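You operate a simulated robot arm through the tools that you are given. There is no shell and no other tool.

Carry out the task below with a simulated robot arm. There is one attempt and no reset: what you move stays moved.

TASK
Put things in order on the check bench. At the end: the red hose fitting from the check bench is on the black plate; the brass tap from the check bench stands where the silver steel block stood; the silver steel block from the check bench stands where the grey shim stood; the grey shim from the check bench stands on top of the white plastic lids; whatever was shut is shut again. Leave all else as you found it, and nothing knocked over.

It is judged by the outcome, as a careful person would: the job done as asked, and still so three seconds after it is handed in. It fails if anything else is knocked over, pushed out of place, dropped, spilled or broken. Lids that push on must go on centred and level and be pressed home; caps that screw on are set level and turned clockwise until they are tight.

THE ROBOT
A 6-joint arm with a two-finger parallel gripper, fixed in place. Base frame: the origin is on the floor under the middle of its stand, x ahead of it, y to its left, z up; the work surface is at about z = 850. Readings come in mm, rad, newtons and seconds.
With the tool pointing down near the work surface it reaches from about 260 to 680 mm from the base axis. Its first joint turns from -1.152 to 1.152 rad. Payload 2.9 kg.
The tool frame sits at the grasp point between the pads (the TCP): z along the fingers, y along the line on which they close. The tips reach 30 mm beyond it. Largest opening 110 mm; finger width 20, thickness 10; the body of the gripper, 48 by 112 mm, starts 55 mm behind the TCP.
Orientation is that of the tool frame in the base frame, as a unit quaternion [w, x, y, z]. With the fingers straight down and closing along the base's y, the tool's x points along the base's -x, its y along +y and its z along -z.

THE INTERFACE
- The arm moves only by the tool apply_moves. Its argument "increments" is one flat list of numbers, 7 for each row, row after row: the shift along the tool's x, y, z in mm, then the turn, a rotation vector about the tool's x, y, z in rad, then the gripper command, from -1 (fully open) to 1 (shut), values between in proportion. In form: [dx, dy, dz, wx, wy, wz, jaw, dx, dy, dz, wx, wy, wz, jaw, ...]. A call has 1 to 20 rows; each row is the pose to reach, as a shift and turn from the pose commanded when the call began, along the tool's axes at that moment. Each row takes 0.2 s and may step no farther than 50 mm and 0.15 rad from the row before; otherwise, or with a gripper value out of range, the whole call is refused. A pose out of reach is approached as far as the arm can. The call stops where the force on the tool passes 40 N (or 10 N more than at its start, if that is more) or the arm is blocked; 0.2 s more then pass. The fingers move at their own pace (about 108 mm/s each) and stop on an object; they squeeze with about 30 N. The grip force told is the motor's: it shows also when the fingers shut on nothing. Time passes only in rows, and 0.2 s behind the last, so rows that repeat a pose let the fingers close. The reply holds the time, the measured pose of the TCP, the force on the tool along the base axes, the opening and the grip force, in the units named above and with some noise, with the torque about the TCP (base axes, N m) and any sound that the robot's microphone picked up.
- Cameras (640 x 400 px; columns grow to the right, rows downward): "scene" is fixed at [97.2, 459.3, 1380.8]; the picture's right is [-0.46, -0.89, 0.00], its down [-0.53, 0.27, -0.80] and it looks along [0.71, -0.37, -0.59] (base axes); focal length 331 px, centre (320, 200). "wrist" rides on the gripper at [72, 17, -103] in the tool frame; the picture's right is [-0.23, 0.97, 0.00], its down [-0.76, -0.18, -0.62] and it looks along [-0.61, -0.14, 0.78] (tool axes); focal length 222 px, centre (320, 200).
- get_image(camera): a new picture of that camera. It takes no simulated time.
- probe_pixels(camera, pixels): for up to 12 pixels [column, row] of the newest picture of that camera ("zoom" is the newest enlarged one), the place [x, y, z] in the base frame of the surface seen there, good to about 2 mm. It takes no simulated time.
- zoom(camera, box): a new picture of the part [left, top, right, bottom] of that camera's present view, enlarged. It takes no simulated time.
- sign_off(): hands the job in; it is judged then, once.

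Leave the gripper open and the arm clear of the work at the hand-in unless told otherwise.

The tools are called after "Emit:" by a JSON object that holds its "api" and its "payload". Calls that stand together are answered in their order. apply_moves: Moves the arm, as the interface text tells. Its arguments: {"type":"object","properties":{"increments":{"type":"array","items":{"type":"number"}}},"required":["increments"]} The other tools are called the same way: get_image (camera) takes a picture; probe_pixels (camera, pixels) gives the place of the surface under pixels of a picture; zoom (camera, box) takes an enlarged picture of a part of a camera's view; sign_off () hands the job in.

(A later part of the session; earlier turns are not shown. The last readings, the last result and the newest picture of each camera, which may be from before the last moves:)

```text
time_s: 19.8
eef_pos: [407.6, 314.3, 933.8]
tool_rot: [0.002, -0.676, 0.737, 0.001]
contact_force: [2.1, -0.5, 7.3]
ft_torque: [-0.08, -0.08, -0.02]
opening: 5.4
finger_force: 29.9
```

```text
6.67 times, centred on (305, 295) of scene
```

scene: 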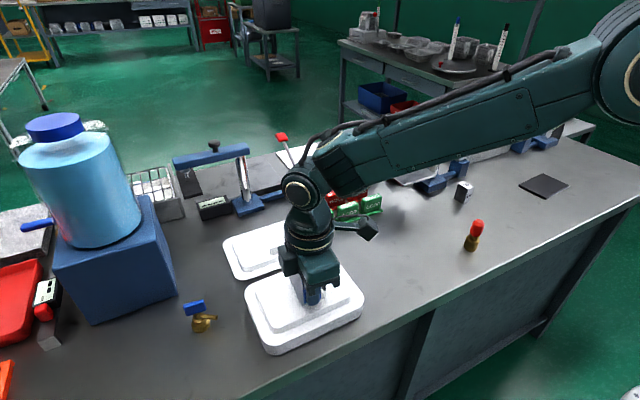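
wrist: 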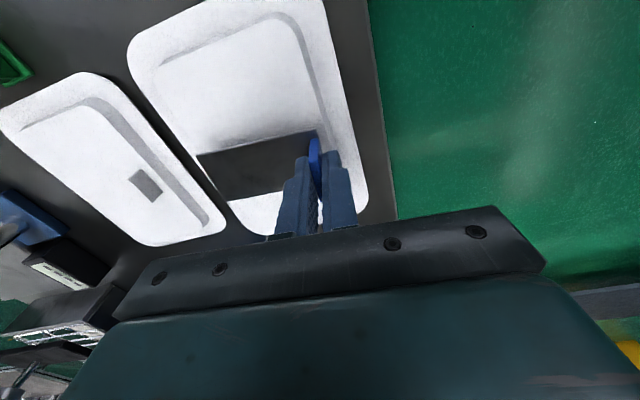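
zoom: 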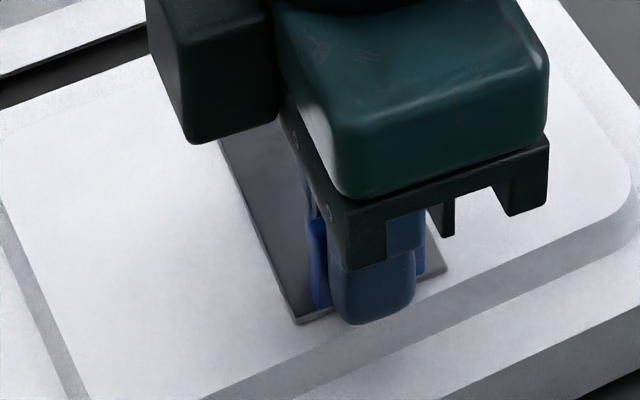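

Contact reads 7 N and the shim is resting on the lid top. I'll ease up 0.4 mm, open the fingers, and rise straight up.

Emit:
{"api": "apply_moves", "payload": {"increments": [0, 0, -0.4, 0, 0, 0, 1, 0, 0, -0.4, 0, 0, 0, 0.8, 0, 0, -0.4, 0, 0, 0, 0.5, 0, 0, -0.4, 0, 0, 0, 0.3, 0, 0, -10, 0, 0, 0, 0.3, 0, 0, -30, 0, 0, 0, 0.3, 0, 0, -60, 0, 0, 0, 0.3, 0, 0, -90, 0, 0, 0, 0.3, 0, 0, -90, 0, 0, 0, 0.3]}}

Emit:
{"api": "get_image", "payload": {"camera": "wrist"}}

Emit:
{"api": "zoom", "payload": {"camera": "wrist", "box": [160, 0, 400, 200]}}

```text
time_s: 21.8
eef_pos: [409.5, 314.7, 1022.7]
tool_rot: [0.0, -0.676, 0.737, 0.0]
contact_force: [0.9, 0.9, -0.7]
ft_torque: [0.01, 0.03, 0.0]
opening: 38.7
finger_force: 0.0
```

```text
taken
```

wrist: 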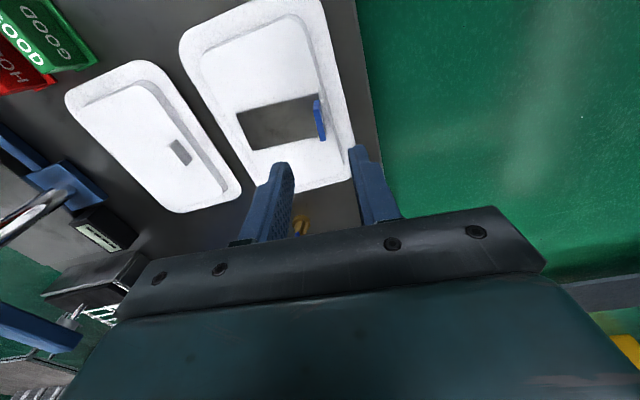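

```text
2.00 times, centred on (280, 100) of wrist
```

zoom: 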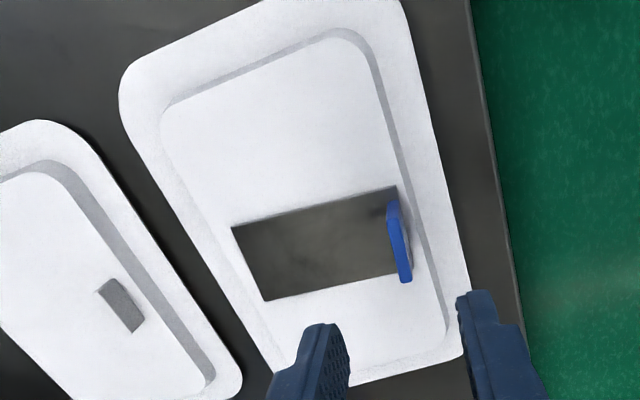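

The shim lies flat and centred on the lids, tag upright. Next is the block. I'll travel at z≈1043 to above it near (540, -195) and turn the tool back to its default yaw on the way.

Emit:
{"api": "apply_moves", "payload": {"increments": [3.6, -1.2, -4, 0, 0, 0.011, 0.2, 13.9, -4.8, -8, 0, 0, 0.042, 0.2, 30.2, -10.5, -12, 0, 0, 0.09, 0.2, 51.7, -17.9, -16, 0, 0, 0.154, 0.2, 77.7, -26.9, -20, 0, 0, 0.232, 0.2, 107.4, -37.2, -20, 0, 0, 0.321, 0.2, 140.1, -48.5, -20, 0, 0, 0.418, 0.2, 175, -60.6, -20, 0, 0, 0.523, 0.2, 211.4, -73.3, -20, 0, 0, 0.631, 0.2, 248.6, -86.2, -20, 0, 0, 0.7425, 0.2, 285.7, -99, -20, 0, 0, 0.8535, 0.2, 322.1, -111.7, -20, 0, 0, 0.962, 0.2, 357, -123.8, -20, 0, 0, 1.067, 0.2, 389.7, -135.1, -20, 0, 0, 1.164, 0.2, 419.4, -145.4, -20, 0, 0, 1.253, 0.2, 445.4, -154.4, -20, 0, 0, 1.331, 0.2, 466.9, -161.8, -20, 0, 0, 1.395, 0.2, 483.2, -167.5, -20, 0, 0, 1.443, 0.2, 493.5, -171.1, -20, 0, 0, 1.474, 0.2, 497.1, -172.3, -20, 0, 0, 1.485, 0.2]}}

Emit:
{"api": "get_image", "payload": {"camera": "wrist"}}

Emit:
{"api": "get_image", "payload": {"camera": "scene"}}

```text
time_s: 26.0
eef_pos: [537.2, -195.0, 1042.3]
tool_rot: [0.0, 0.002, 1.0, 0.0]
contact_force: [0.7, 0.1, -0.2]
ft_torque: [0.0, 0.02, 0.01]
opening: 44.0
finger_force: 0.0
```

```text
taken
```

wrist: 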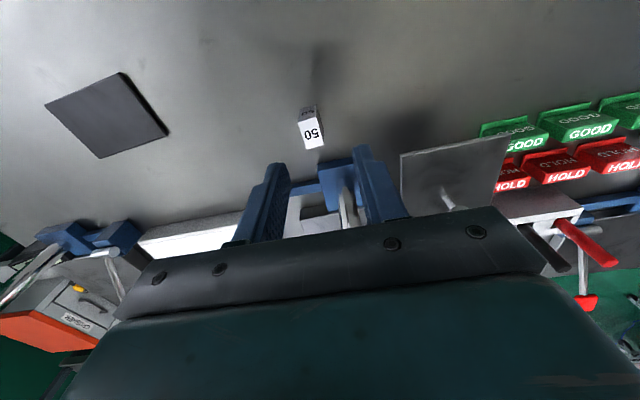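

```text
taken
```

scene: 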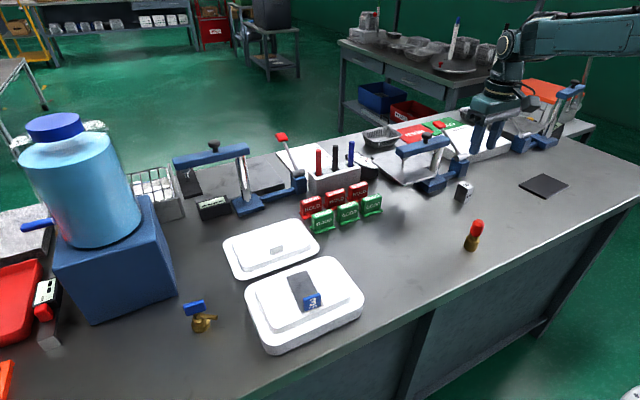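

The shim is on the lids in the scene view. The block shows at (312,128) in the wrist view, so I'll zoom in to find its footprint and yaw.

Emit:
{"api": "zoom", "payload": {"camera": "wrist", "box": [270, 90, 350, 160]}}

Emit:
{"api": "zoom", "payload": {"camera": "scene", "box": [440, 170, 490, 210]}}

```text
5.71 times, centred on (310, 125) of wrist
```

zoom: 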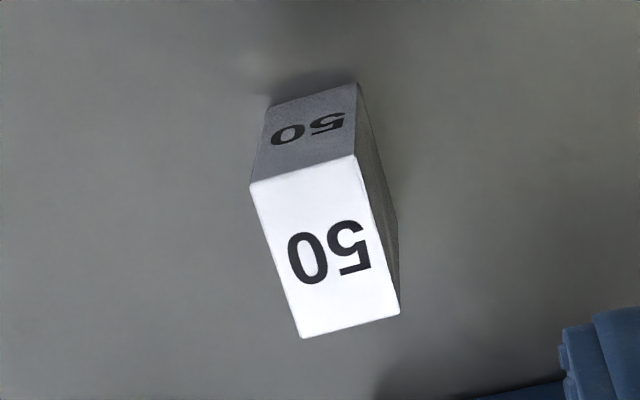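

```text
10.00 times, centred on (465, 190) of scene
```

zoom: 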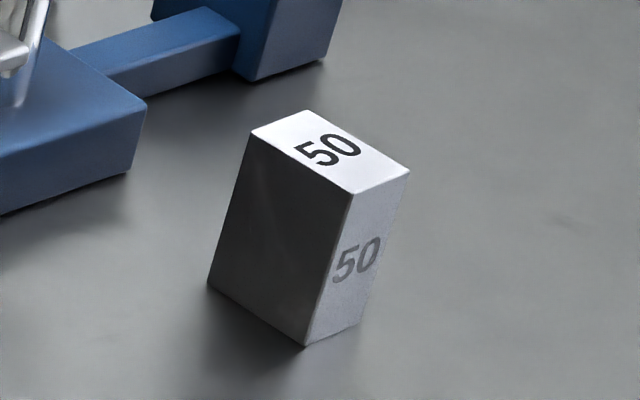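

I'll probe the block's top corners, its base and the space around it.

Emit:
{"api": "probe_pixels", "payload": {"camera": "zoom", "pixels": [[256, 134], [308, 114], [354, 190], [404, 172], [330, 150], [212, 280], [304, 340], [360, 322], [130, 165], [140, 108], [320, 62], [250, 75]]}}

Emit:
{"api": "zoom", "payload": {"camera": "wrist", "box": [270, 90, 350, 160]}}

Emit:
{"api": "probe_pixels", "payload": {"camera": "zoom", "pixels": [[256, 188], [352, 160], [303, 332], [395, 311], [325, 250], [270, 108], [355, 88], [396, 230], [310, 130], [385, 200]]}}

```text
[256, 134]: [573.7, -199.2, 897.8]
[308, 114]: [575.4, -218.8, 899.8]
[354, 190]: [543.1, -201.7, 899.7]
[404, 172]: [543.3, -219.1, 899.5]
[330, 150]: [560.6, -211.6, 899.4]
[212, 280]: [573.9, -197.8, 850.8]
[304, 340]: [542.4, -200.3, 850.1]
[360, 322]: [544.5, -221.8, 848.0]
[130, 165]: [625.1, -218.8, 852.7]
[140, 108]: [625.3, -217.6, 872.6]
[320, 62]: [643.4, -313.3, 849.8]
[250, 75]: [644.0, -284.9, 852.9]
```

```text
5.71 times, centred on (310, 125) of wrist
```

zoom: 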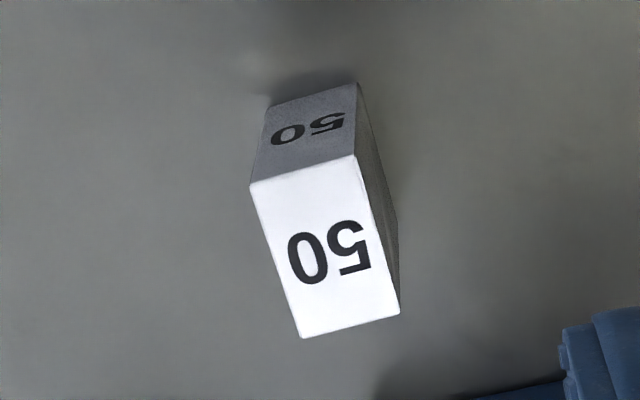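

```text
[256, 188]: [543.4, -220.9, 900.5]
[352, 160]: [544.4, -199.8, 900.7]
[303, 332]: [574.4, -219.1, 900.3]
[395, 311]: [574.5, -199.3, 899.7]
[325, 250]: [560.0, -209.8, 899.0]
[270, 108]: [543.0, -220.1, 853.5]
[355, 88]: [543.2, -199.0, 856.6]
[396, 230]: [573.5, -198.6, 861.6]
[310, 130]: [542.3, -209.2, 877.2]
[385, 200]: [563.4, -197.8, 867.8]
```

The block is a 32×22×50 mm upright, centred at (559, -209.5) and axis-aligned, so it can be gripped along y with the default yaw. I'll check how close the clamp behind it comes.

Emit:
{"api": "probe_pixels", "payload": {"camera": "scene", "pixels": [[405, 152], [425, 145], [440, 143], [438, 126], [455, 150], [445, 175], [430, 188], [462, 170], [435, 165], [395, 170]]}}

Emit:
{"api": "zoom", "payload": {"camera": "scene", "box": [370, 100, 530, 210]}}

```text
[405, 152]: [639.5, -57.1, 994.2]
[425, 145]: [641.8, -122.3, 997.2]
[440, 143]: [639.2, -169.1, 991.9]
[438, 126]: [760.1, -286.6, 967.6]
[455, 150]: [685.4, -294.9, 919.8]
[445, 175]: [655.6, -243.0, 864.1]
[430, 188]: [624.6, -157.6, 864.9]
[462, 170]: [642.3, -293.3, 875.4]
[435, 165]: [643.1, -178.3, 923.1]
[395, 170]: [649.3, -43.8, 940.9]
```

```text
3.64 times, centred on (450, 155) of scene
```

zoom: 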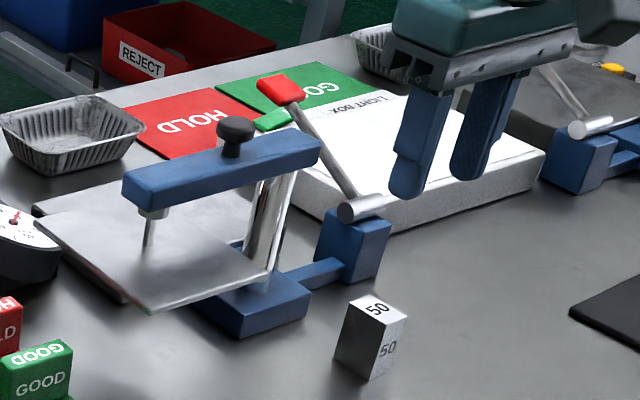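

The clamp's nearest part is at x≈625 or beyond, and the gripper body will stay at x≤583. I'll shift over the block and come down in two stages.

Emit:
{"api": "apply_moves", "payload": {"increments": [-10, -7, 20, 0, 0, 0, 0.2, -21.8, -14.5, 50, 0, 0, 0, 0.2, -21.8, -14.5, 80, 0, 0, 0, 0.2, -21.8, -14.5, 105, 0, 0, 0, 0.2, -21.8, -14.5, 105, 0, 0, 0, 0.2]}}

Emit:
{"api": "get_image", "payload": {"camera": "wrist"}}

Emit:
{"api": "zoom", "payload": {"camera": "wrist", "box": [220, 90, 420, 230]}}

```text
time_s: 27.2
eef_pos: [560.6, -209.1, 936.6]
tool_rot: [0.0, 0.0, 1.0, 0.0]
contact_force: [0.0, -0.7, 0.8]
ft_torque: [-0.03, 0.0, 0.01]
opening: 44.0
finger_force: 0.1
```

```text
taken
```

wrist: 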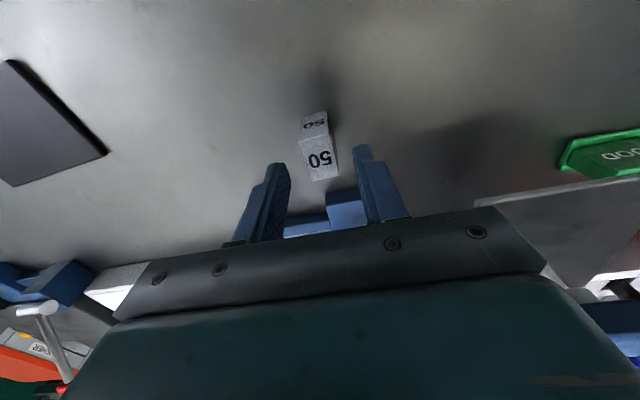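

```text
2.86 times, centred on (320, 160) of wrist
```

zoom: 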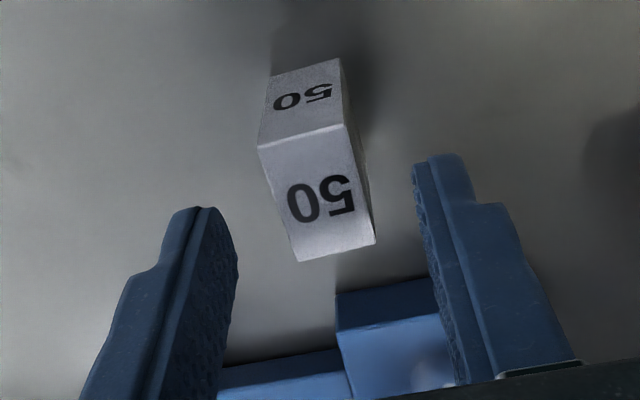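

I'll re-measure the block from here to confirm centring.

Emit:
{"api": "probe_pixels", "payload": {"camera": "zoom", "pixels": [[264, 152], [340, 130], [300, 254], [368, 236], [320, 190], [195, 215], [225, 225], [420, 180], [440, 165]]}}

Emit:
{"api": "apply_moves", "payload": {"increments": [0, 0, 0, 0, 0, 0, 0.2]}}

```text
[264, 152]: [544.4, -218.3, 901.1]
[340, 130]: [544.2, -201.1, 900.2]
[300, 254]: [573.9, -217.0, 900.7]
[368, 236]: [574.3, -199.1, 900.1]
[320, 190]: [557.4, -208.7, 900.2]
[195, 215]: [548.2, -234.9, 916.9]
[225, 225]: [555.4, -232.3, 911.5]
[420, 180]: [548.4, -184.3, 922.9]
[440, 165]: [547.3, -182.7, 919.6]
```

```text
time_s: 27.6
eef_pos: [559.3, -209.6, 937.1]
tool_rot: [0.0, 0.0, 1.0, -0.001]
contact_force: [-0.3, 0.3, -0.1]
ft_torque: [0.0, -0.01, 0.0]
opening: 44.2
finger_force: 0.1
```

The block is centred at (559, -209) with about +0.05 rad of yaw. I'll match that yaw, go down to TCP z≈885 and close.

Emit:
{"api": "apply_moves", "payload": {"increments": [0, 0, 15, 0, 0, -0.05, 0.2, 0, 0, 30, 0, 0, -0.05, 0.2, 0, 0, 42, 0, 0, -0.05, 0.2, 0, 0, 52, 0, 0, -0.05, 0.2, 0, 0, 52, 0, 0, -0.05, 0.4, 0, 0, 52, 0, 0, -0.05, 0.55, 0, 0, 52, 0, 0, -0.05, 0.7, 0, 0, 52, 0, 0, -0.05, 1, 0, 0, 52, 0, 0, -0.05, 1, 0, 0, 52, 0, 0, -0.05, 1]}}

Emit:
{"api": "zoom", "payload": {"camera": "wrist", "box": [220, 90, 420, 230]}}

Emit:
{"api": "zoom", "payload": {"camera": "scene", "box": [420, 130, 520, 220]}}

```text
time_s: 29.8
eef_pos: [559.7, -208.9, 885.1]
tool_rot: [0.0, -0.026, 1.0, 0.001]
contact_force: [-0.5, 0.2, 0.9]
ft_torque: [-0.01, -0.02, -0.03]
opening: 21.6
finger_force: 29.6
```

```text
2.86 times, centred on (320, 160) of wrist
```

zoom: 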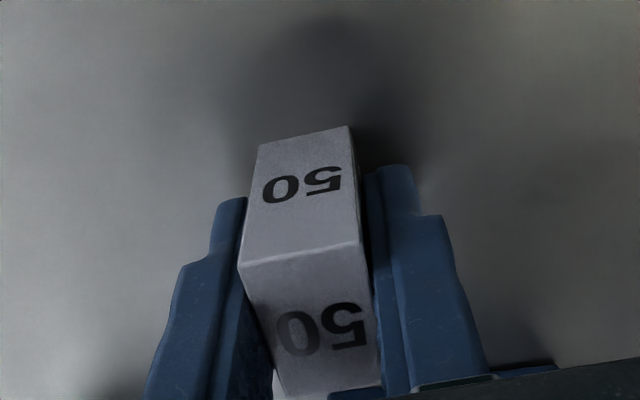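

```text
4.44 times, centred on (470, 175) of scene
```

zoom: 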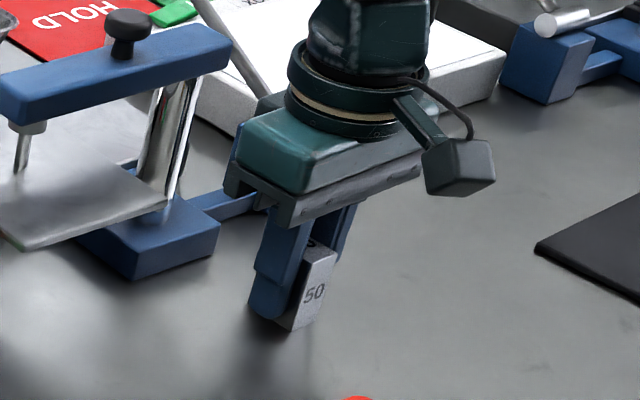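

The block is gripped (21.6 mm, 30 N). I'll lift it slowly straight up.

Emit:
{"api": "apply_moves", "payload": {"increments": [0, 0, -1, 0, 0, 0, 1, 0, 0, -3, 0, 0, 0, 1, 0, 0, -7, 0, 0, 0, 1, 0, 0, -13, 0, 0, 0, 1, 0, 0, -21, 0, 0, 0, 1, 0, 0, -30, 0, 0, 0, 1, 0, 0, -40, 0, 0, 0, 1, 0, 0, -50, 0, 0, 0, 1, 0, 0, -58, 0, 0, 0, 1, 0, 0, -62, 0, 0, 0, 1, 0, 0, -62, 0, 0, 0, 1]}}

Emit:
{"api": "zoom", "payload": {"camera": "wrist", "box": [220, 90, 420, 230]}}

Emit:
{"api": "zoom", "payload": {"camera": "scene", "box": [340, 130, 520, 280]}}

```text
time_s: 32.2
eef_pos: [560.3, -211.1, 947.4]
tool_rot: [-0.001, -0.026, 1.0, -0.001]
contact_force: [0.5, 0.5, -2.5]
ft_torque: [-0.02, 0.01, 0.01]
opening: 21.8
finger_force: 30.1
```

```text
2.86 times, centred on (320, 160) of wrist
```

zoom: 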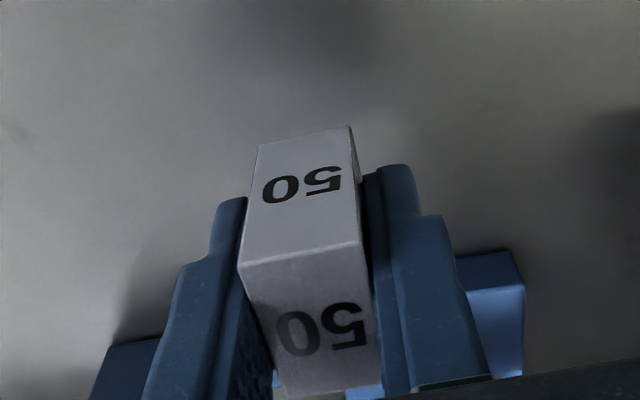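

```text
2.67 times, centred on (430, 205) of scene
```

zoom: 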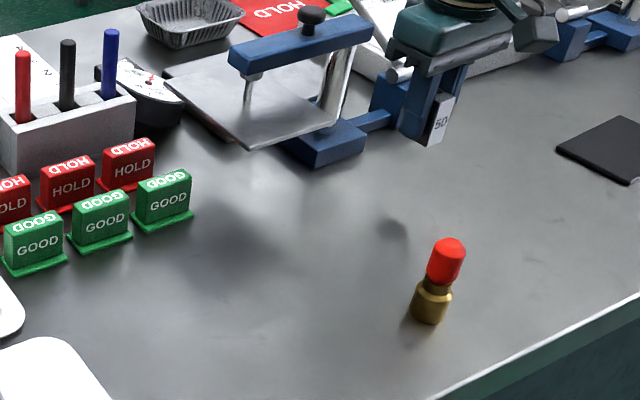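

The block is secure and hanging level. I'll probe the metal tray of the clamp near the path (scene around (404,186)) to route around it.

Emit:
{"api": "get_image", "payload": {"camera": "scene"}}

Emit:
{"api": "probe_pixels", "payload": {"camera": "scene", "pixels": [[404, 185], [404, 180], [385, 172], [430, 178], [430, 190], [412, 170], [372, 208], [348, 214], [370, 200], [415, 160]]}}

```text
taken
```

scene: 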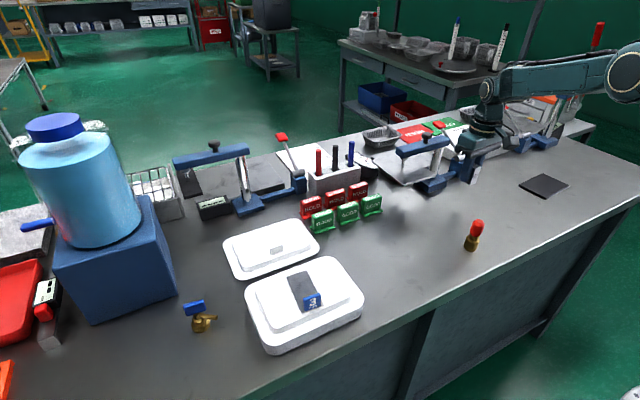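

```text
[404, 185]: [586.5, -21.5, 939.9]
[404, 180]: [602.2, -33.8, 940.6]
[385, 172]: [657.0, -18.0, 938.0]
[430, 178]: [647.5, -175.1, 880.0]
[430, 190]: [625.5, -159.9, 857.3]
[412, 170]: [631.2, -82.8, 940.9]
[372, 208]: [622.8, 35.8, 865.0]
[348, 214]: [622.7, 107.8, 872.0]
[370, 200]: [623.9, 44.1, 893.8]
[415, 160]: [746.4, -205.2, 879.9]
```

The tray sits at z≈940 with its front edge at x≈586. I'll route along x≈515, well in front of it, to hover the block over the shim's old centre at (519, 71).

Emit:
{"api": "apply_moves", "payload": {"increments": [3, 0.2, -3, 0, 0, 0, 1, 9.9, 2.5, -6, 0, 0, 0, 1, 19.6, 9, -9, 0, 0, 0, 1, 29, 19.5, -12, 0, 0, 0, 1, 36.3, 33.9, -12, 0, 0, 0, 1, 39.3, 52.1, -12, 0, 0, 0, 1, 40.3, 72.2, -12, 0, 0, 0, 1, 40.2, 94.2, -12, 0, 0, 0, 1, 39, 117.2, -12, 0, 0, 0, 1, 37.7, 141.1, -12, 0, 0, 0, 1, 36.5, 165.1, -12, 0, 0, 0, 1, 35.3, 188.1, -12, 0, 0, 0, 1, 34.2, 209.1, -12, 0, 0, 0, 1, 33.2, 228, -12, 0, 0, 0, 1, 32.3, 245, -12, 0, 0, 0, 1, 30.6, 258.9, -12, 0, 0, 0, 1, 29, 269.9, -12, 0, 0, 0, 1, 27.6, 277.8, -12, 0, 0, 0, 1, 26.4, 281.7, -12, 0, 0, 0, 1, 26.1, 282.7, -12, 0, 0, 0, 1]}}

Emit:
{"api": "get_image", "payload": {"camera": "wrist"}}

Emit:
{"api": "zoom", "payload": {"camera": "scene", "box": [320, 130, 480, 280]}}

```text
time_s: 36.4
eef_pos: [520.7, 72.0, 959.8]
tool_rot: [0.0, -0.026, 1.0, 0.0]
contact_force: [-1.0, -0.8, -3.4]
ft_torque: [0.01, 0.0, 0.02]
opening: 21.8
finger_force: 30.0
```

```text
taken
```

wrist: 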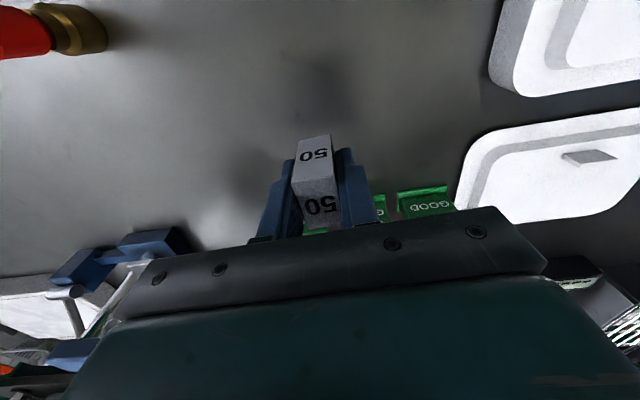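

```text
2.67 times, centred on (400, 205) of scene
```

zoom: 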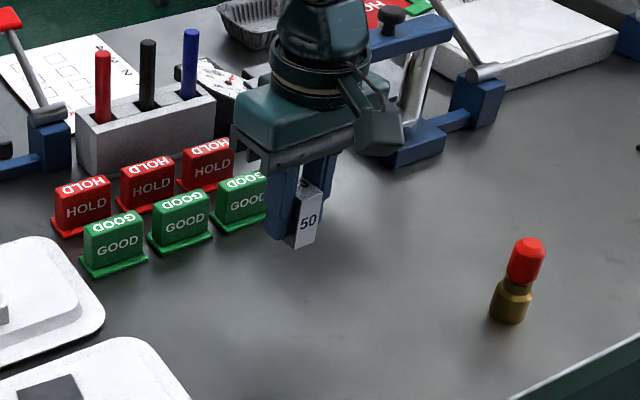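

The block hovers over the shim's old spot, clear of the GOOD signs. I'll lower 74 mm, slowing near the bench.

Emit:
{"api": "apply_moves", "payload": {"increments": [0.5, -0.5, 10, 0, 0, 0, 1, 1, -1, 25, 0, 0, 0, 1, 1, -1, 42, 0, 0, 0, 1, 1, -1, 56, 0, 0, 0, 1, 1, -1, 66, 0, 0, 0, 1, 1, -1, 71, 0, 0, 0, 1, 1, -1, 73, 0, 0, 0, 1, 1, -1, 74, 0, 0, 0, 1, 1, -1, 74.5, 0, 0, 0, 1, 1, -1, 74.5, 0, 0, 0, 1]}}

Emit:
{"api": "zoom", "payload": {"camera": "scene", "box": [350, 190, 430, 260]}}

Emit:
{"api": "zoom", "payload": {"camera": "wrist", "box": [220, 90, 420, 230]}}

```text
time_s: 38.6
eef_pos: [517.8, 70.9, 886.5]
tool_rot: [0.0, -0.026, 1.0, 0.0]
contact_force: [-2.6, 0.3, 4.4]
ft_torque: [-0.01, 0.07, -0.03]
opening: 21.7
finger_force: 30.4
```

```text
5.71 times, centred on (390, 225) of scene
```

zoom: 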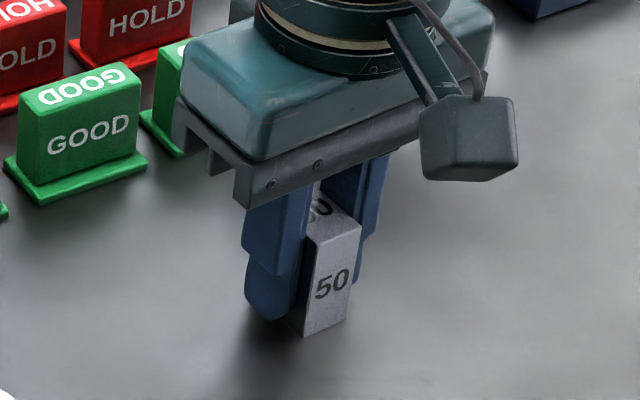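

```text
2.86 times, centred on (320, 160) of wrist
```

zoom: 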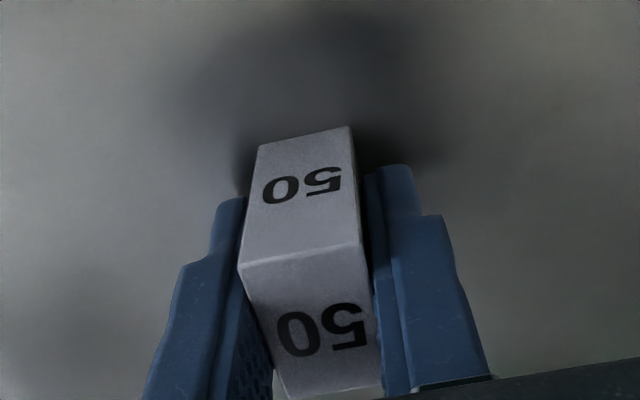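

The vertical force went from about -3 N to +4.4 N, so the block is standing on the bench. I'll open gently and rise.

Emit:
{"api": "apply_moves", "payload": {"increments": [0, 0, -0.3, 0, 0, 0, 1, 0, 0, -0.3, 0, 0, 0, 0.5, 0, 0, -0.3, 0, 0, 0, 0.3, 0, 0, -0.3, 0, 0, 0, 0.2, 0, 0, -8, 0, 0, 0, 0.2, 0, 0, -25, 0, 0, 0, 0.2, 0, 0, -50, 0, 0, 0, 0.2, 0, 0, -85, 0, 0, 0, 0.2, 0, 0, -125, 0, 0, 0, 0.2, 0, 0, -125, 0, 0, 0, 0.2]}}

Emit:
{"api": "get_image", "payload": {"camera": "wrist"}}

Emit:
{"api": "get_image", "payload": {"camera": "scene"}}

```text
time_s: 40.8
eef_pos: [518.3, 70.0, 1005.8]
tool_rot: [-0.001, -0.025, 1.0, 0.0]
contact_force: [0.4, -0.5, 0.1]
ft_torque: [0.02, -0.01, 0.01]
opening: 43.9
finger_force: 0.0
```

```text
taken
```

wrist: 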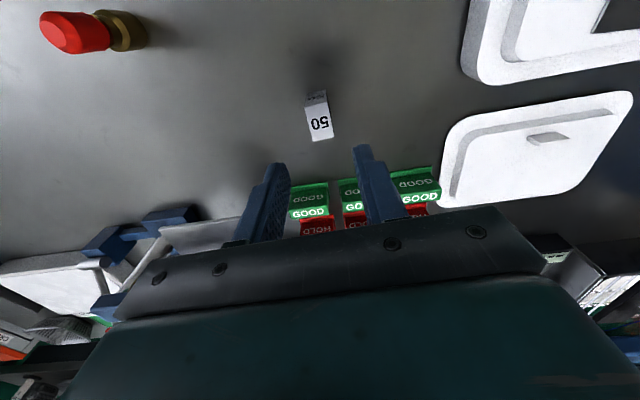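

```text
taken
```

scene: 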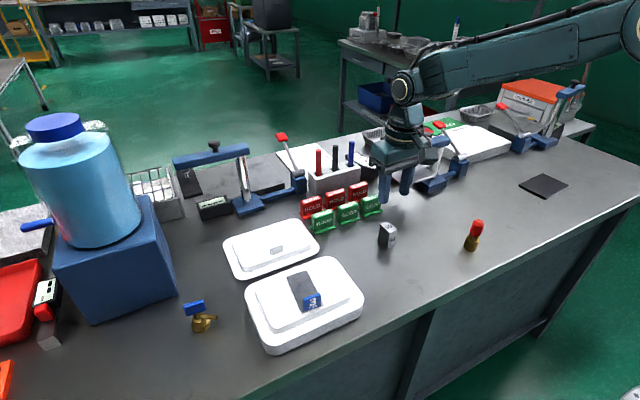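

The block stands upright at (387,235) in the scene view. I'll check its position, and look at the tap next, since it's the next item to move.

Emit:
{"api": "zoom", "payload": {"camera": "wrist", "box": [280, 80, 360, 150]}}

Emit:
{"api": "probe_pixels", "payload": {"camera": "zoom", "pixels": [[210, 240], [360, 200], [260, 470], [400, 430], [310, 330]]}}

Emit:
{"api": "zoom", "payload": {"camera": "scene", "box": [175, 290, 235, 340]}}

Emit:
{"api": "probe_pixels", "payload": {"camera": "zoom", "pixels": [[180, 150], [110, 180], [220, 110], [200, 310], [300, 260], [400, 280], [240, 340], [240, 440], [180, 400], [330, 400], [170, 120], [250, 150]]}}

```text
5.71 times, centred on (320, 115) of wrist
```

zoom: 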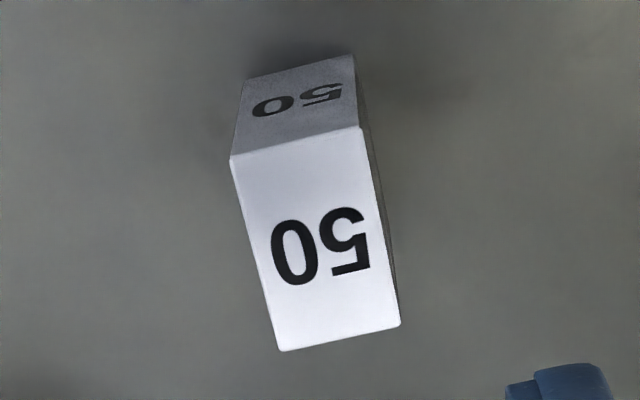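

```text
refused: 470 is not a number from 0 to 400
```

```text
8.00 times, centred on (205, 315) of scene
```

zoom: 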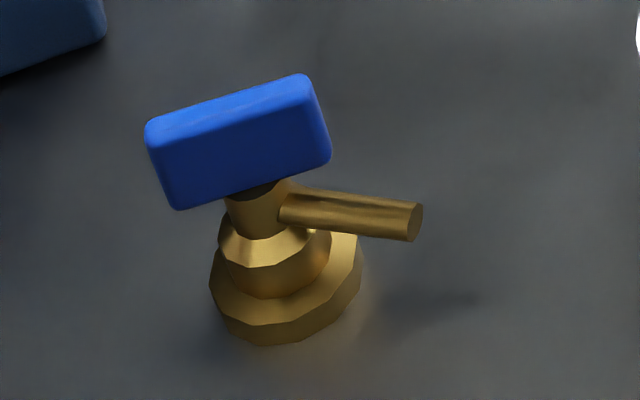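

```text
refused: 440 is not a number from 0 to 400
```

The tap has a faceted brass base, a stem, a side spout and a blue handle on top. I'll probe its features in this zoom.

Emit:
{"api": "probe_pixels", "payload": {"camera": "zoom", "pixels": [[155, 130], [300, 82], [178, 202], [325, 155], [240, 150], [255, 212], [290, 205], [412, 222], [270, 270], [225, 285], [340, 290], [275, 335]]}}

Emit:
{"api": "zoom", "payload": {"camera": "wrist", "box": [280, 80, 360, 150]}}

Emit:
{"api": "probe_pixels", "payload": {"camera": "zoom", "pixels": [[236, 162], [356, 132], [280, 345], [394, 322], [315, 240]]}}

```text
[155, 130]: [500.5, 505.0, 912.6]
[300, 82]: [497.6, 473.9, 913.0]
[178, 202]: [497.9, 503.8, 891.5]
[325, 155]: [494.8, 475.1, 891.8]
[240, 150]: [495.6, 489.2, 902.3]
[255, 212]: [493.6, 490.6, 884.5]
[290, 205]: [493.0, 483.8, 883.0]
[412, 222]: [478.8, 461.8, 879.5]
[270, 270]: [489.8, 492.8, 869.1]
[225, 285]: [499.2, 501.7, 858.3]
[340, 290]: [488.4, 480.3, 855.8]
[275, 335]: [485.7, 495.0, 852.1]
```

```text
5.71 times, centred on (320, 115) of wrist
```

zoom: 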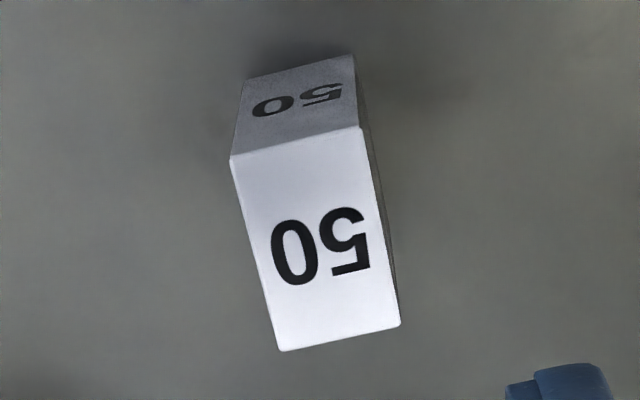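

```text
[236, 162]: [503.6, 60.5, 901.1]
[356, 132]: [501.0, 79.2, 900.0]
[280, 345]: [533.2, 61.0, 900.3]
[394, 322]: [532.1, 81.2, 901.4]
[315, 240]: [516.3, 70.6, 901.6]
```

The block's centre is about (518, 71), within a couple of mm of the shim's old centre. The tap is at about (497, 490), radius ≈698 mm, so I may need to tilt the tool. I'll probe the blue box and bottle beside it before going near.

Emit:
{"api": "probe_pixels", "payload": {"camera": "scene", "pixels": [[93, 322], [177, 290], [150, 205], [160, 250], [130, 230], [138, 190], [105, 240], [60, 262], [45, 335], [140, 200], [185, 225], [215, 210]]}}

```text
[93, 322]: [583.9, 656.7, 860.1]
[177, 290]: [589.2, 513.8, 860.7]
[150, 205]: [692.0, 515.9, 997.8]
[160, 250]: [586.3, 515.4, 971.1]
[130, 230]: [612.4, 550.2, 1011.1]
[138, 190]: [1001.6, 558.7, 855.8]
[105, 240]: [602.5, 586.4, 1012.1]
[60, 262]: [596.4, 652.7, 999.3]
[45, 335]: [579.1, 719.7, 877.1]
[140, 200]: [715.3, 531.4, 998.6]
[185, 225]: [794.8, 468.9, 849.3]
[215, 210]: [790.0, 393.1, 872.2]
```

The box's front face is at x≈585, beginning at y≈515, so the tap is clear of it. I'll move to a viewing pose over the tap's near side, about (450, 465, 1035).

Emit:
{"api": "apply_moves", "payload": {"increments": [0.7, 5.8, -0.4, 0, 0, 0, 0.2, 2.6, 22, -1.6, 0, 0, 0, 0.2, 5.6, 47, -3.4, 0, 0, 0, 0.2, 9.5, 78.9, -5.8, 0, 0, 0, 0.2, 13.9, 116, -8.5, 0, 0, 0, 0.2, 18.8, 156.7, -11.4, 0, 0, 0, 0.2, 23.9, 199, -14.5, 0, 0, 0, 0.2, 28.9, 241.3, -17.6, 0, 0, 0, 0.2, 33.8, 282, -20.5, 0, 0, 0, 0.2, 38.2, 319.1, -23.2, 0, 0, 0, 0.2, 42.1, 351, -25.6, 0, 0, 0, 0.2, 45.1, 375.9, -27.4, 0, 0, 0, 0.2, 47, 392.2, -28.6, 0, 0, 0, 0.2, 47.7, 398, -29, 0, 0, 0, 0.2, 47.7, 398, -29, 0, 0, 0, 0.2]}}

Emit:
{"api": "get_image", "payload": {"camera": "wrist"}}

Emit:
{"api": "zoom", "payload": {"camera": "wrist", "box": [290, 80, 410, 200]}}

```text
time_s: 44.0
eef_pos: [451.7, 466.7, 1038.2]
tool_rot: [0.0, -0.026, 1.0, -0.001]
contact_force: [0.3, -0.1, 0.7]
ft_torque: [0.01, -0.01, 0.01]
opening: 43.8
finger_force: 0.1
```

```text
taken
```

wrist: 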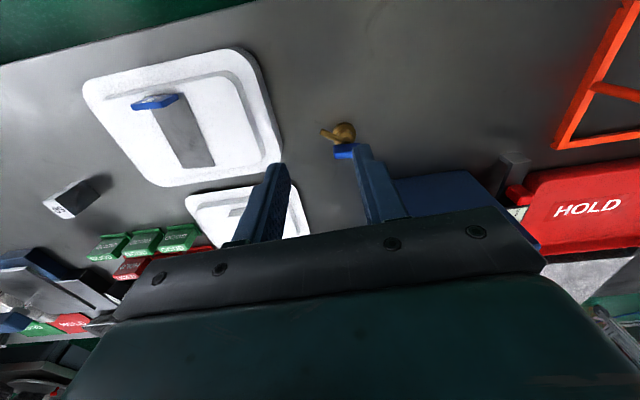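

```text
3.33 times, centred on (350, 140) of wrist
```

zoom: 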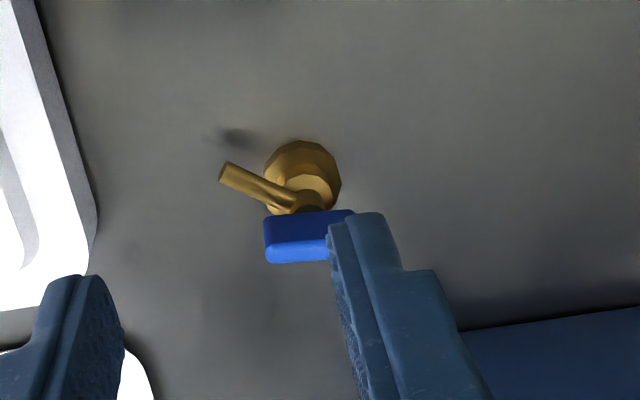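

The right finger hides part of the handle, so I'll open the fingers fully to clear the view.

Emit:
{"api": "apply_moves", "payload": {"increments": [-10, 5, 0, 0, 0, 0, -0.4, -15, 10, 0, 0, 0, 0, -1, -15, 10, 0, 0, 0, 0, -1]}}

Emit:
{"api": "get_image", "payload": {"camera": "wrist"}}

Emit:
{"api": "zoom", "payload": {"camera": "wrist", "box": [300, 70, 380, 150]}}

```text
time_s: 44.8
eef_pos: [461.7, 470.9, 1038.0]
tool_rot: [0.001, -0.026, 1.0, 0.001]
contact_force: [-0.1, 0.5, 0.0]
ft_torque: [0.02, 0.01, 0.02]
opening: 109.9
finger_force: 0.0
out of reach, approached as far as the arm can: row 2, 3
```

```text
taken
```

wrist: 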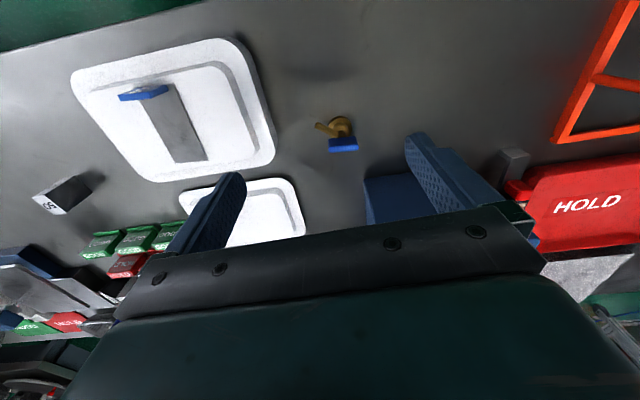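

```text
5.00 times, centred on (340, 110) of wrist
```

zoom: 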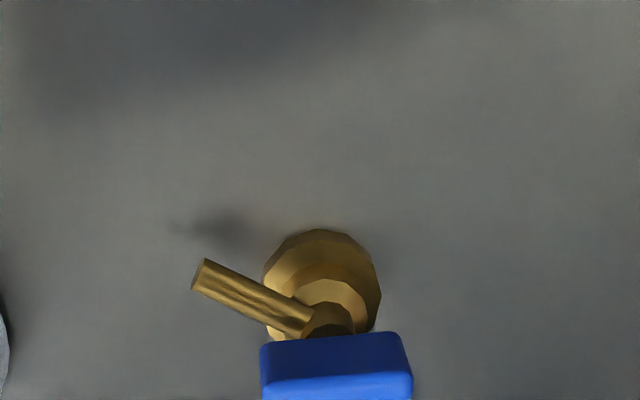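

The reach limit at this height shows at a radius of about 660 mm. I'll zoom in on the whole tap and probe it.

Emit:
{"api": "zoom", "payload": {"camera": "wrist", "box": [308, 105, 372, 160]}}

Emit:
{"api": "probe_pixels", "payload": {"camera": "wrist", "pixels": [[330, 140], [356, 138], [330, 150], [356, 148], [343, 149], [343, 143], [340, 118], [345, 125], [318, 126], [335, 130]]}}

```text
7.27 times, centred on (340, 132) of wrist
```

zoom: 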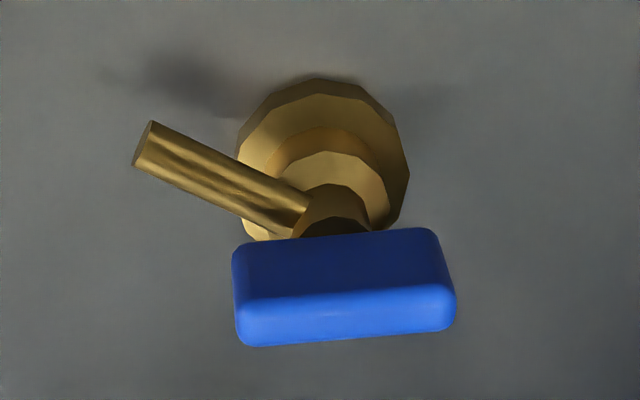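

```text
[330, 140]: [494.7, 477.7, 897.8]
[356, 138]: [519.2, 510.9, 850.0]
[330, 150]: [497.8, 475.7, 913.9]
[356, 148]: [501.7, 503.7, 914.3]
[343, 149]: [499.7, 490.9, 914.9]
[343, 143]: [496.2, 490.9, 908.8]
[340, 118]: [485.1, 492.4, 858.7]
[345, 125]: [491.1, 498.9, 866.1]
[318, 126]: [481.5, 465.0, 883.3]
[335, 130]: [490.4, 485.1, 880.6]
```

Now the newest zoom shows the whole handle, so I'll probe its top-face corners and the base outline.

Emit:
{"api": "probe_pixels", "payload": {"camera": "zoom", "pixels": [[242, 302], [440, 288], [246, 338], [450, 324], [345, 295], [345, 332], [240, 250], [430, 235], [318, 82], [244, 150], [406, 170], [250, 225]]}}

```text
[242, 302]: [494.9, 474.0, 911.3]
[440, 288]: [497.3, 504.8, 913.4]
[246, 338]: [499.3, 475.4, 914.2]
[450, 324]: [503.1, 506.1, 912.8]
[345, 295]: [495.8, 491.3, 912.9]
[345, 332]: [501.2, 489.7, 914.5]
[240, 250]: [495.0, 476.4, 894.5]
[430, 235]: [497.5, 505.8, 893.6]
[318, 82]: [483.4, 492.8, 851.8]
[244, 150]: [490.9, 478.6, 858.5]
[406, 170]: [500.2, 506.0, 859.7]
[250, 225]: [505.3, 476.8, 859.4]
```

The tap is centred at about (499, 490.5): base radius ≈15.5, handle ≈32 wide × 8 thick × z 892–914, yaw ≈ -0.085. That is beyond vertical reach, so I'll tilt the tool about its closing axis (fingers leaning toward +x) and grip the handle by its two ends. First I'll back off slightly and match the yaw.

Emit:
{"api": "apply_moves", "payload": {"increments": [12, -4, 0, 0, 0, 0.05, -0.16, 25, -8, 0, 0, 0, 0.1, -0.16, 30, -10, 0, 0, 0, 0.137, -0.16, 30, -10, 0, 0, 0, 0.137, -0.16]}}

```text
time_s: 45.8
eef_pos: [432.2, 458.1, 1036.5]
tool_rot: [0.001, 0.044, 0.999, 0.0]
contact_force: [-0.1, 0.1, -0.5]
ft_torque: [0.01, -0.02, 0.01]
opening: 63.7
finger_force: 0.1
```

The yaw is matched. Now I'll tilt 0.3 rad about the tool's y axis in small steps, holding the TCP in place.

Emit:
{"api": "apply_moves", "payload": {"increments": [0, 0, 0, 0, -0.08, 0, -0.16, 0, 0, 0, 0, -0.16, 0, -0.16, 0, 0, 0, 0, -0.24, 0, -0.16, 0, 0, 0, 0, -0.3, 0, -0.16, 0, 0, 0, 0, -0.3, 0, -0.16]}}

Emit:
{"api": "get_image", "payload": {"camera": "wrist"}}

Emit:
{"api": "get_image", "payload": {"camera": "scene"}}

```text
time_s: 47.0
eef_pos: [430.9, 458.5, 1037.2]
tool_rot: [0.15, 0.043, 0.988, -0.006]
contact_force: [0.0, 0.0, 0.3]
ft_torque: [-0.01, 0.01, 0.04]
opening: 63.8
finger_force: 0.2
```

```text
taken
```

wrist: 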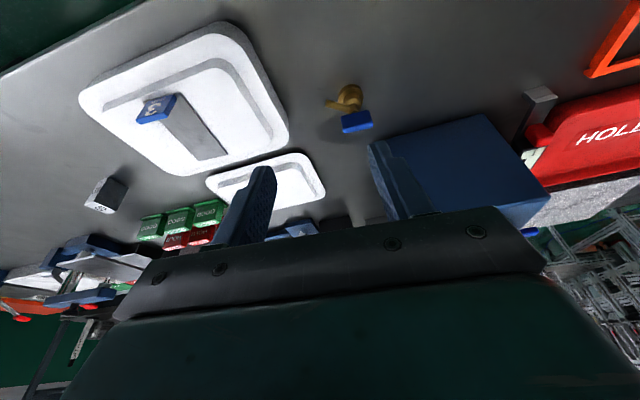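

```text
taken
```

scene: 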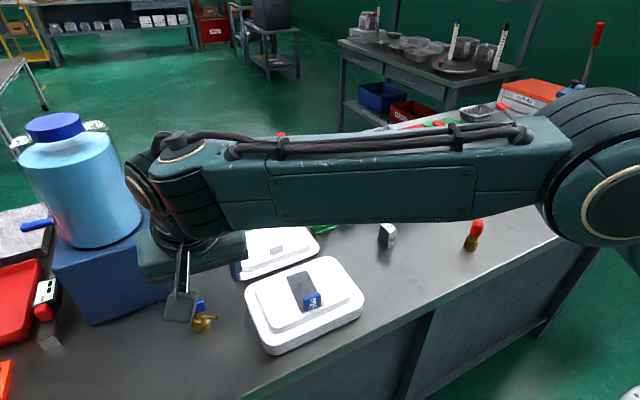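

The tilt is right: the fingers lean toward +x. I'll move to about (501, 490.5, 960) so the fingers straddle the handle from above, with the tips still over its top.

Emit:
{"api": "apply_moves", "payload": {"increments": [-8.2, 7.6, 18.7, 0, 0, 0, -0.16, -16.5, 15.2, 37.4, 0, 0, 0, -0.16, -24.7, 22.7, 56.2, 0, 0, 0, -0.16, -33, 30.3, 74.9, 0, 0, 0, -0.16, -41.2, 37.9, 93.6, 0, 0, 0, -0.16, -41.2, 37.9, 93.6, 0, 0, 0, -0.16]}}

Emit:
{"api": "get_image", "payload": {"camera": "wrist"}}

Emit:
{"api": "zoom", "payload": {"camera": "wrist", "box": [220, 90, 440, 240]}}

Emit:
{"api": "zoom", "payload": {"camera": "scene", "box": [140, 220, 280, 350]}}

```text
time_s: 48.4
eef_pos: [489.5, 489.1, 955.7]
tool_rot: [0.149, 0.042, 0.988, -0.006]
contact_force: [-0.5, -0.9, 0.7]
ft_torque: [-0.01, 0.04, -0.01]
opening: 63.8
finger_force: 0.1
out of reach, approached as far as the arm can: row 5, 6
```

```text
taken
```

wrist: 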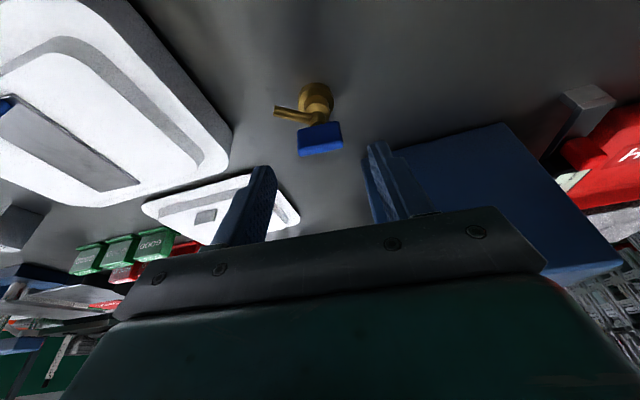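

```text
2.67 times, centred on (330, 165) of wrist
```

zoom: 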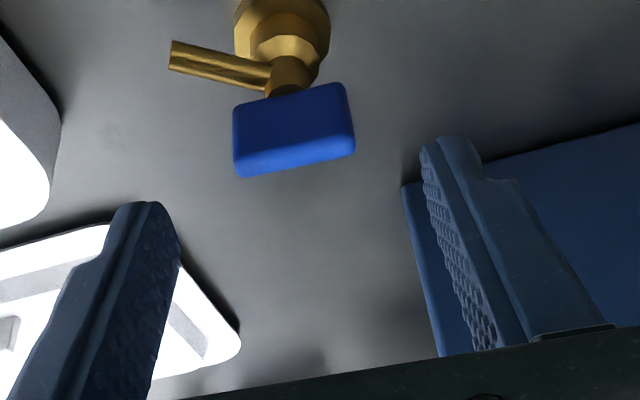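

```text
3.08 times, centred on (210, 285) of scene
```

zoom: 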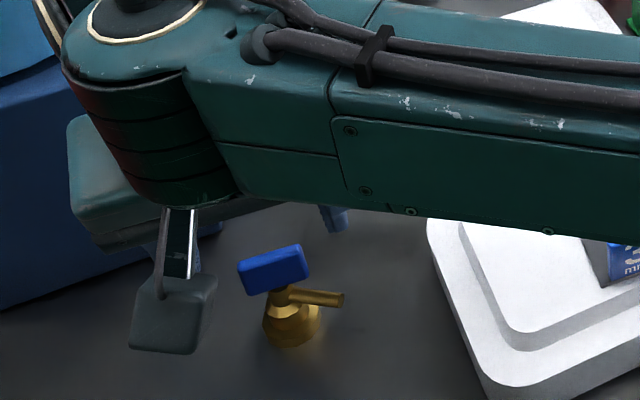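

The arm stopped about 11 mm short at this height. I'll tilt a further 0.2 rad (0.5 in total), which brings the wrist back and gains reach, still with the TCP held in place.

Emit:
{"api": "apply_moves", "payload": {"increments": [0, 0, 0, 0, -0.07, 0, -0.16, 0, 0, 0, 0, -0.14, 0, -0.16, 0, 0, 0, 0, -0.2, 0, -0.16, 0, 0, 0, 0, -0.2, 0, -0.16]}}

Emit:
{"api": "get_image", "payload": {"camera": "wrist"}}

```text
time_s: 49.4
eef_pos: [489.3, 489.4, 956.4]
tool_rot: [0.247, 0.042, 0.968, -0.011]
contact_force: [-0.3, -0.1, 0.4]
ft_torque: [-0.01, 0.0, 0.0]
opening: 63.7
finger_force: 0.1
```

```text
taken
```

wrist: 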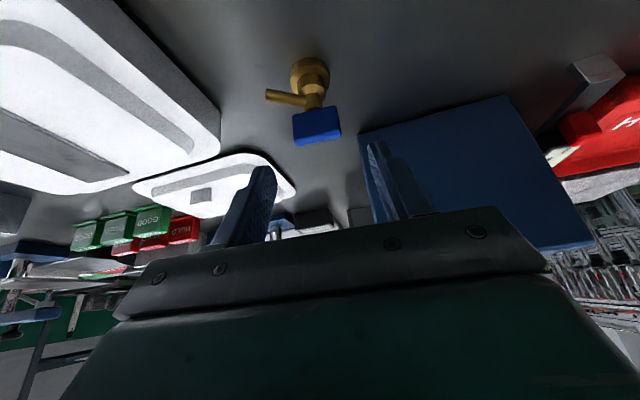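

The tilt is now 0.5 rad. I'll re-check the handle position from this view before closing in.

Emit:
{"api": "zoom", "payload": {"camera": "wrist", "box": [220, 50, 420, 200]}}

Emit:
{"api": "probe_pixels", "payload": {"camera": "wrist", "pixels": [[296, 116], [332, 109], [296, 141], [338, 135], [316, 138], [316, 125], [314, 140]]}}

```text
2.67 times, centred on (320, 125) of wrist
```

zoom: 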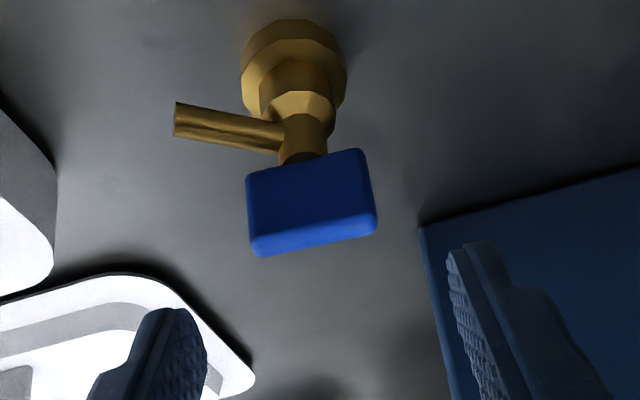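

```text
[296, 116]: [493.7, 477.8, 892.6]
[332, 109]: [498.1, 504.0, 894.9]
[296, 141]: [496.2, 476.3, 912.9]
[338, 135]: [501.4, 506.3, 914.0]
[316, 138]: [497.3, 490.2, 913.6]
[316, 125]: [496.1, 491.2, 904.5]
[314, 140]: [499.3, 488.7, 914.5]
```

The handle sits midway between the fingers: centre about (500, 490.5), mid-height z≈903. I'll go down diagonally until the TCP is at (501, 490.5, 904).

Emit:
{"api": "apply_moves", "payload": {"increments": [3.8, 0.5, 12.9, 0, 0, 0, -0.16, 7.5, 1, 25.8, 0, 0, 0, -0.16, 11.3, 1.6, 38.6, 0, 0, 0, -0.16, 15, 2.1, 51.5, 0, 0, 0, -0.16, 15, 2.1, 51.5, 0, 0, 0, -0.16]}}

Emit:
{"api": "get_image", "payload": {"camera": "wrist"}}

Emit:
{"api": "zoom", "payload": {"camera": "wrist", "box": [220, 90, 440, 240]}}

Emit:
{"api": "zoom", "payload": {"camera": "scene", "box": [140, 240, 280, 350]}}

```text
time_s: 50.6
eef_pos: [502.0, 490.6, 903.9]
tool_rot: [0.248, 0.042, 0.968, -0.01]
contact_force: [1.7, 0.1, 0.1]
ft_torque: [-0.01, -0.02, -0.03]
opening: 63.8
finger_force: 0.0
```

```text
taken
```

wrist: 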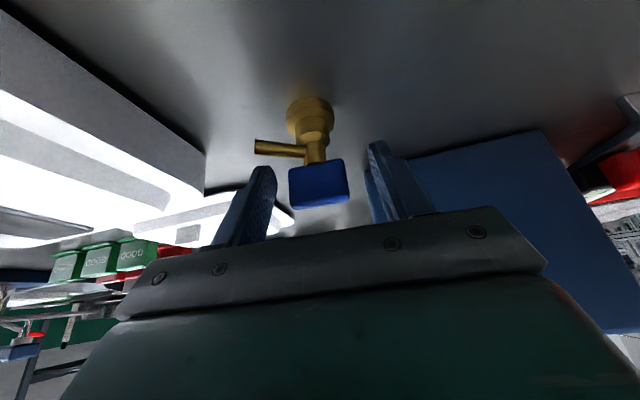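

```text
2.67 times, centred on (330, 165) of wrist
```

zoom: 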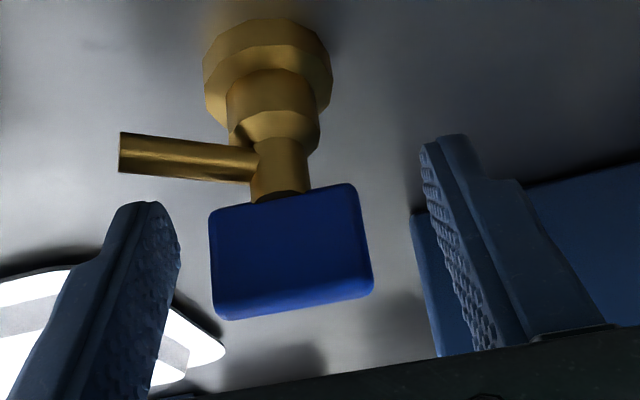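

```text
3.64 times, centred on (210, 295) of scene
```

zoom: 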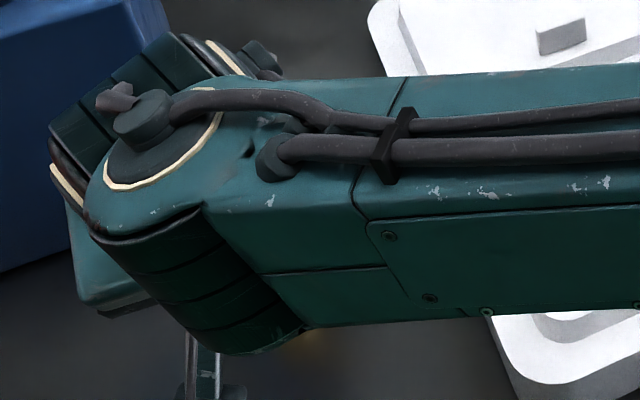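

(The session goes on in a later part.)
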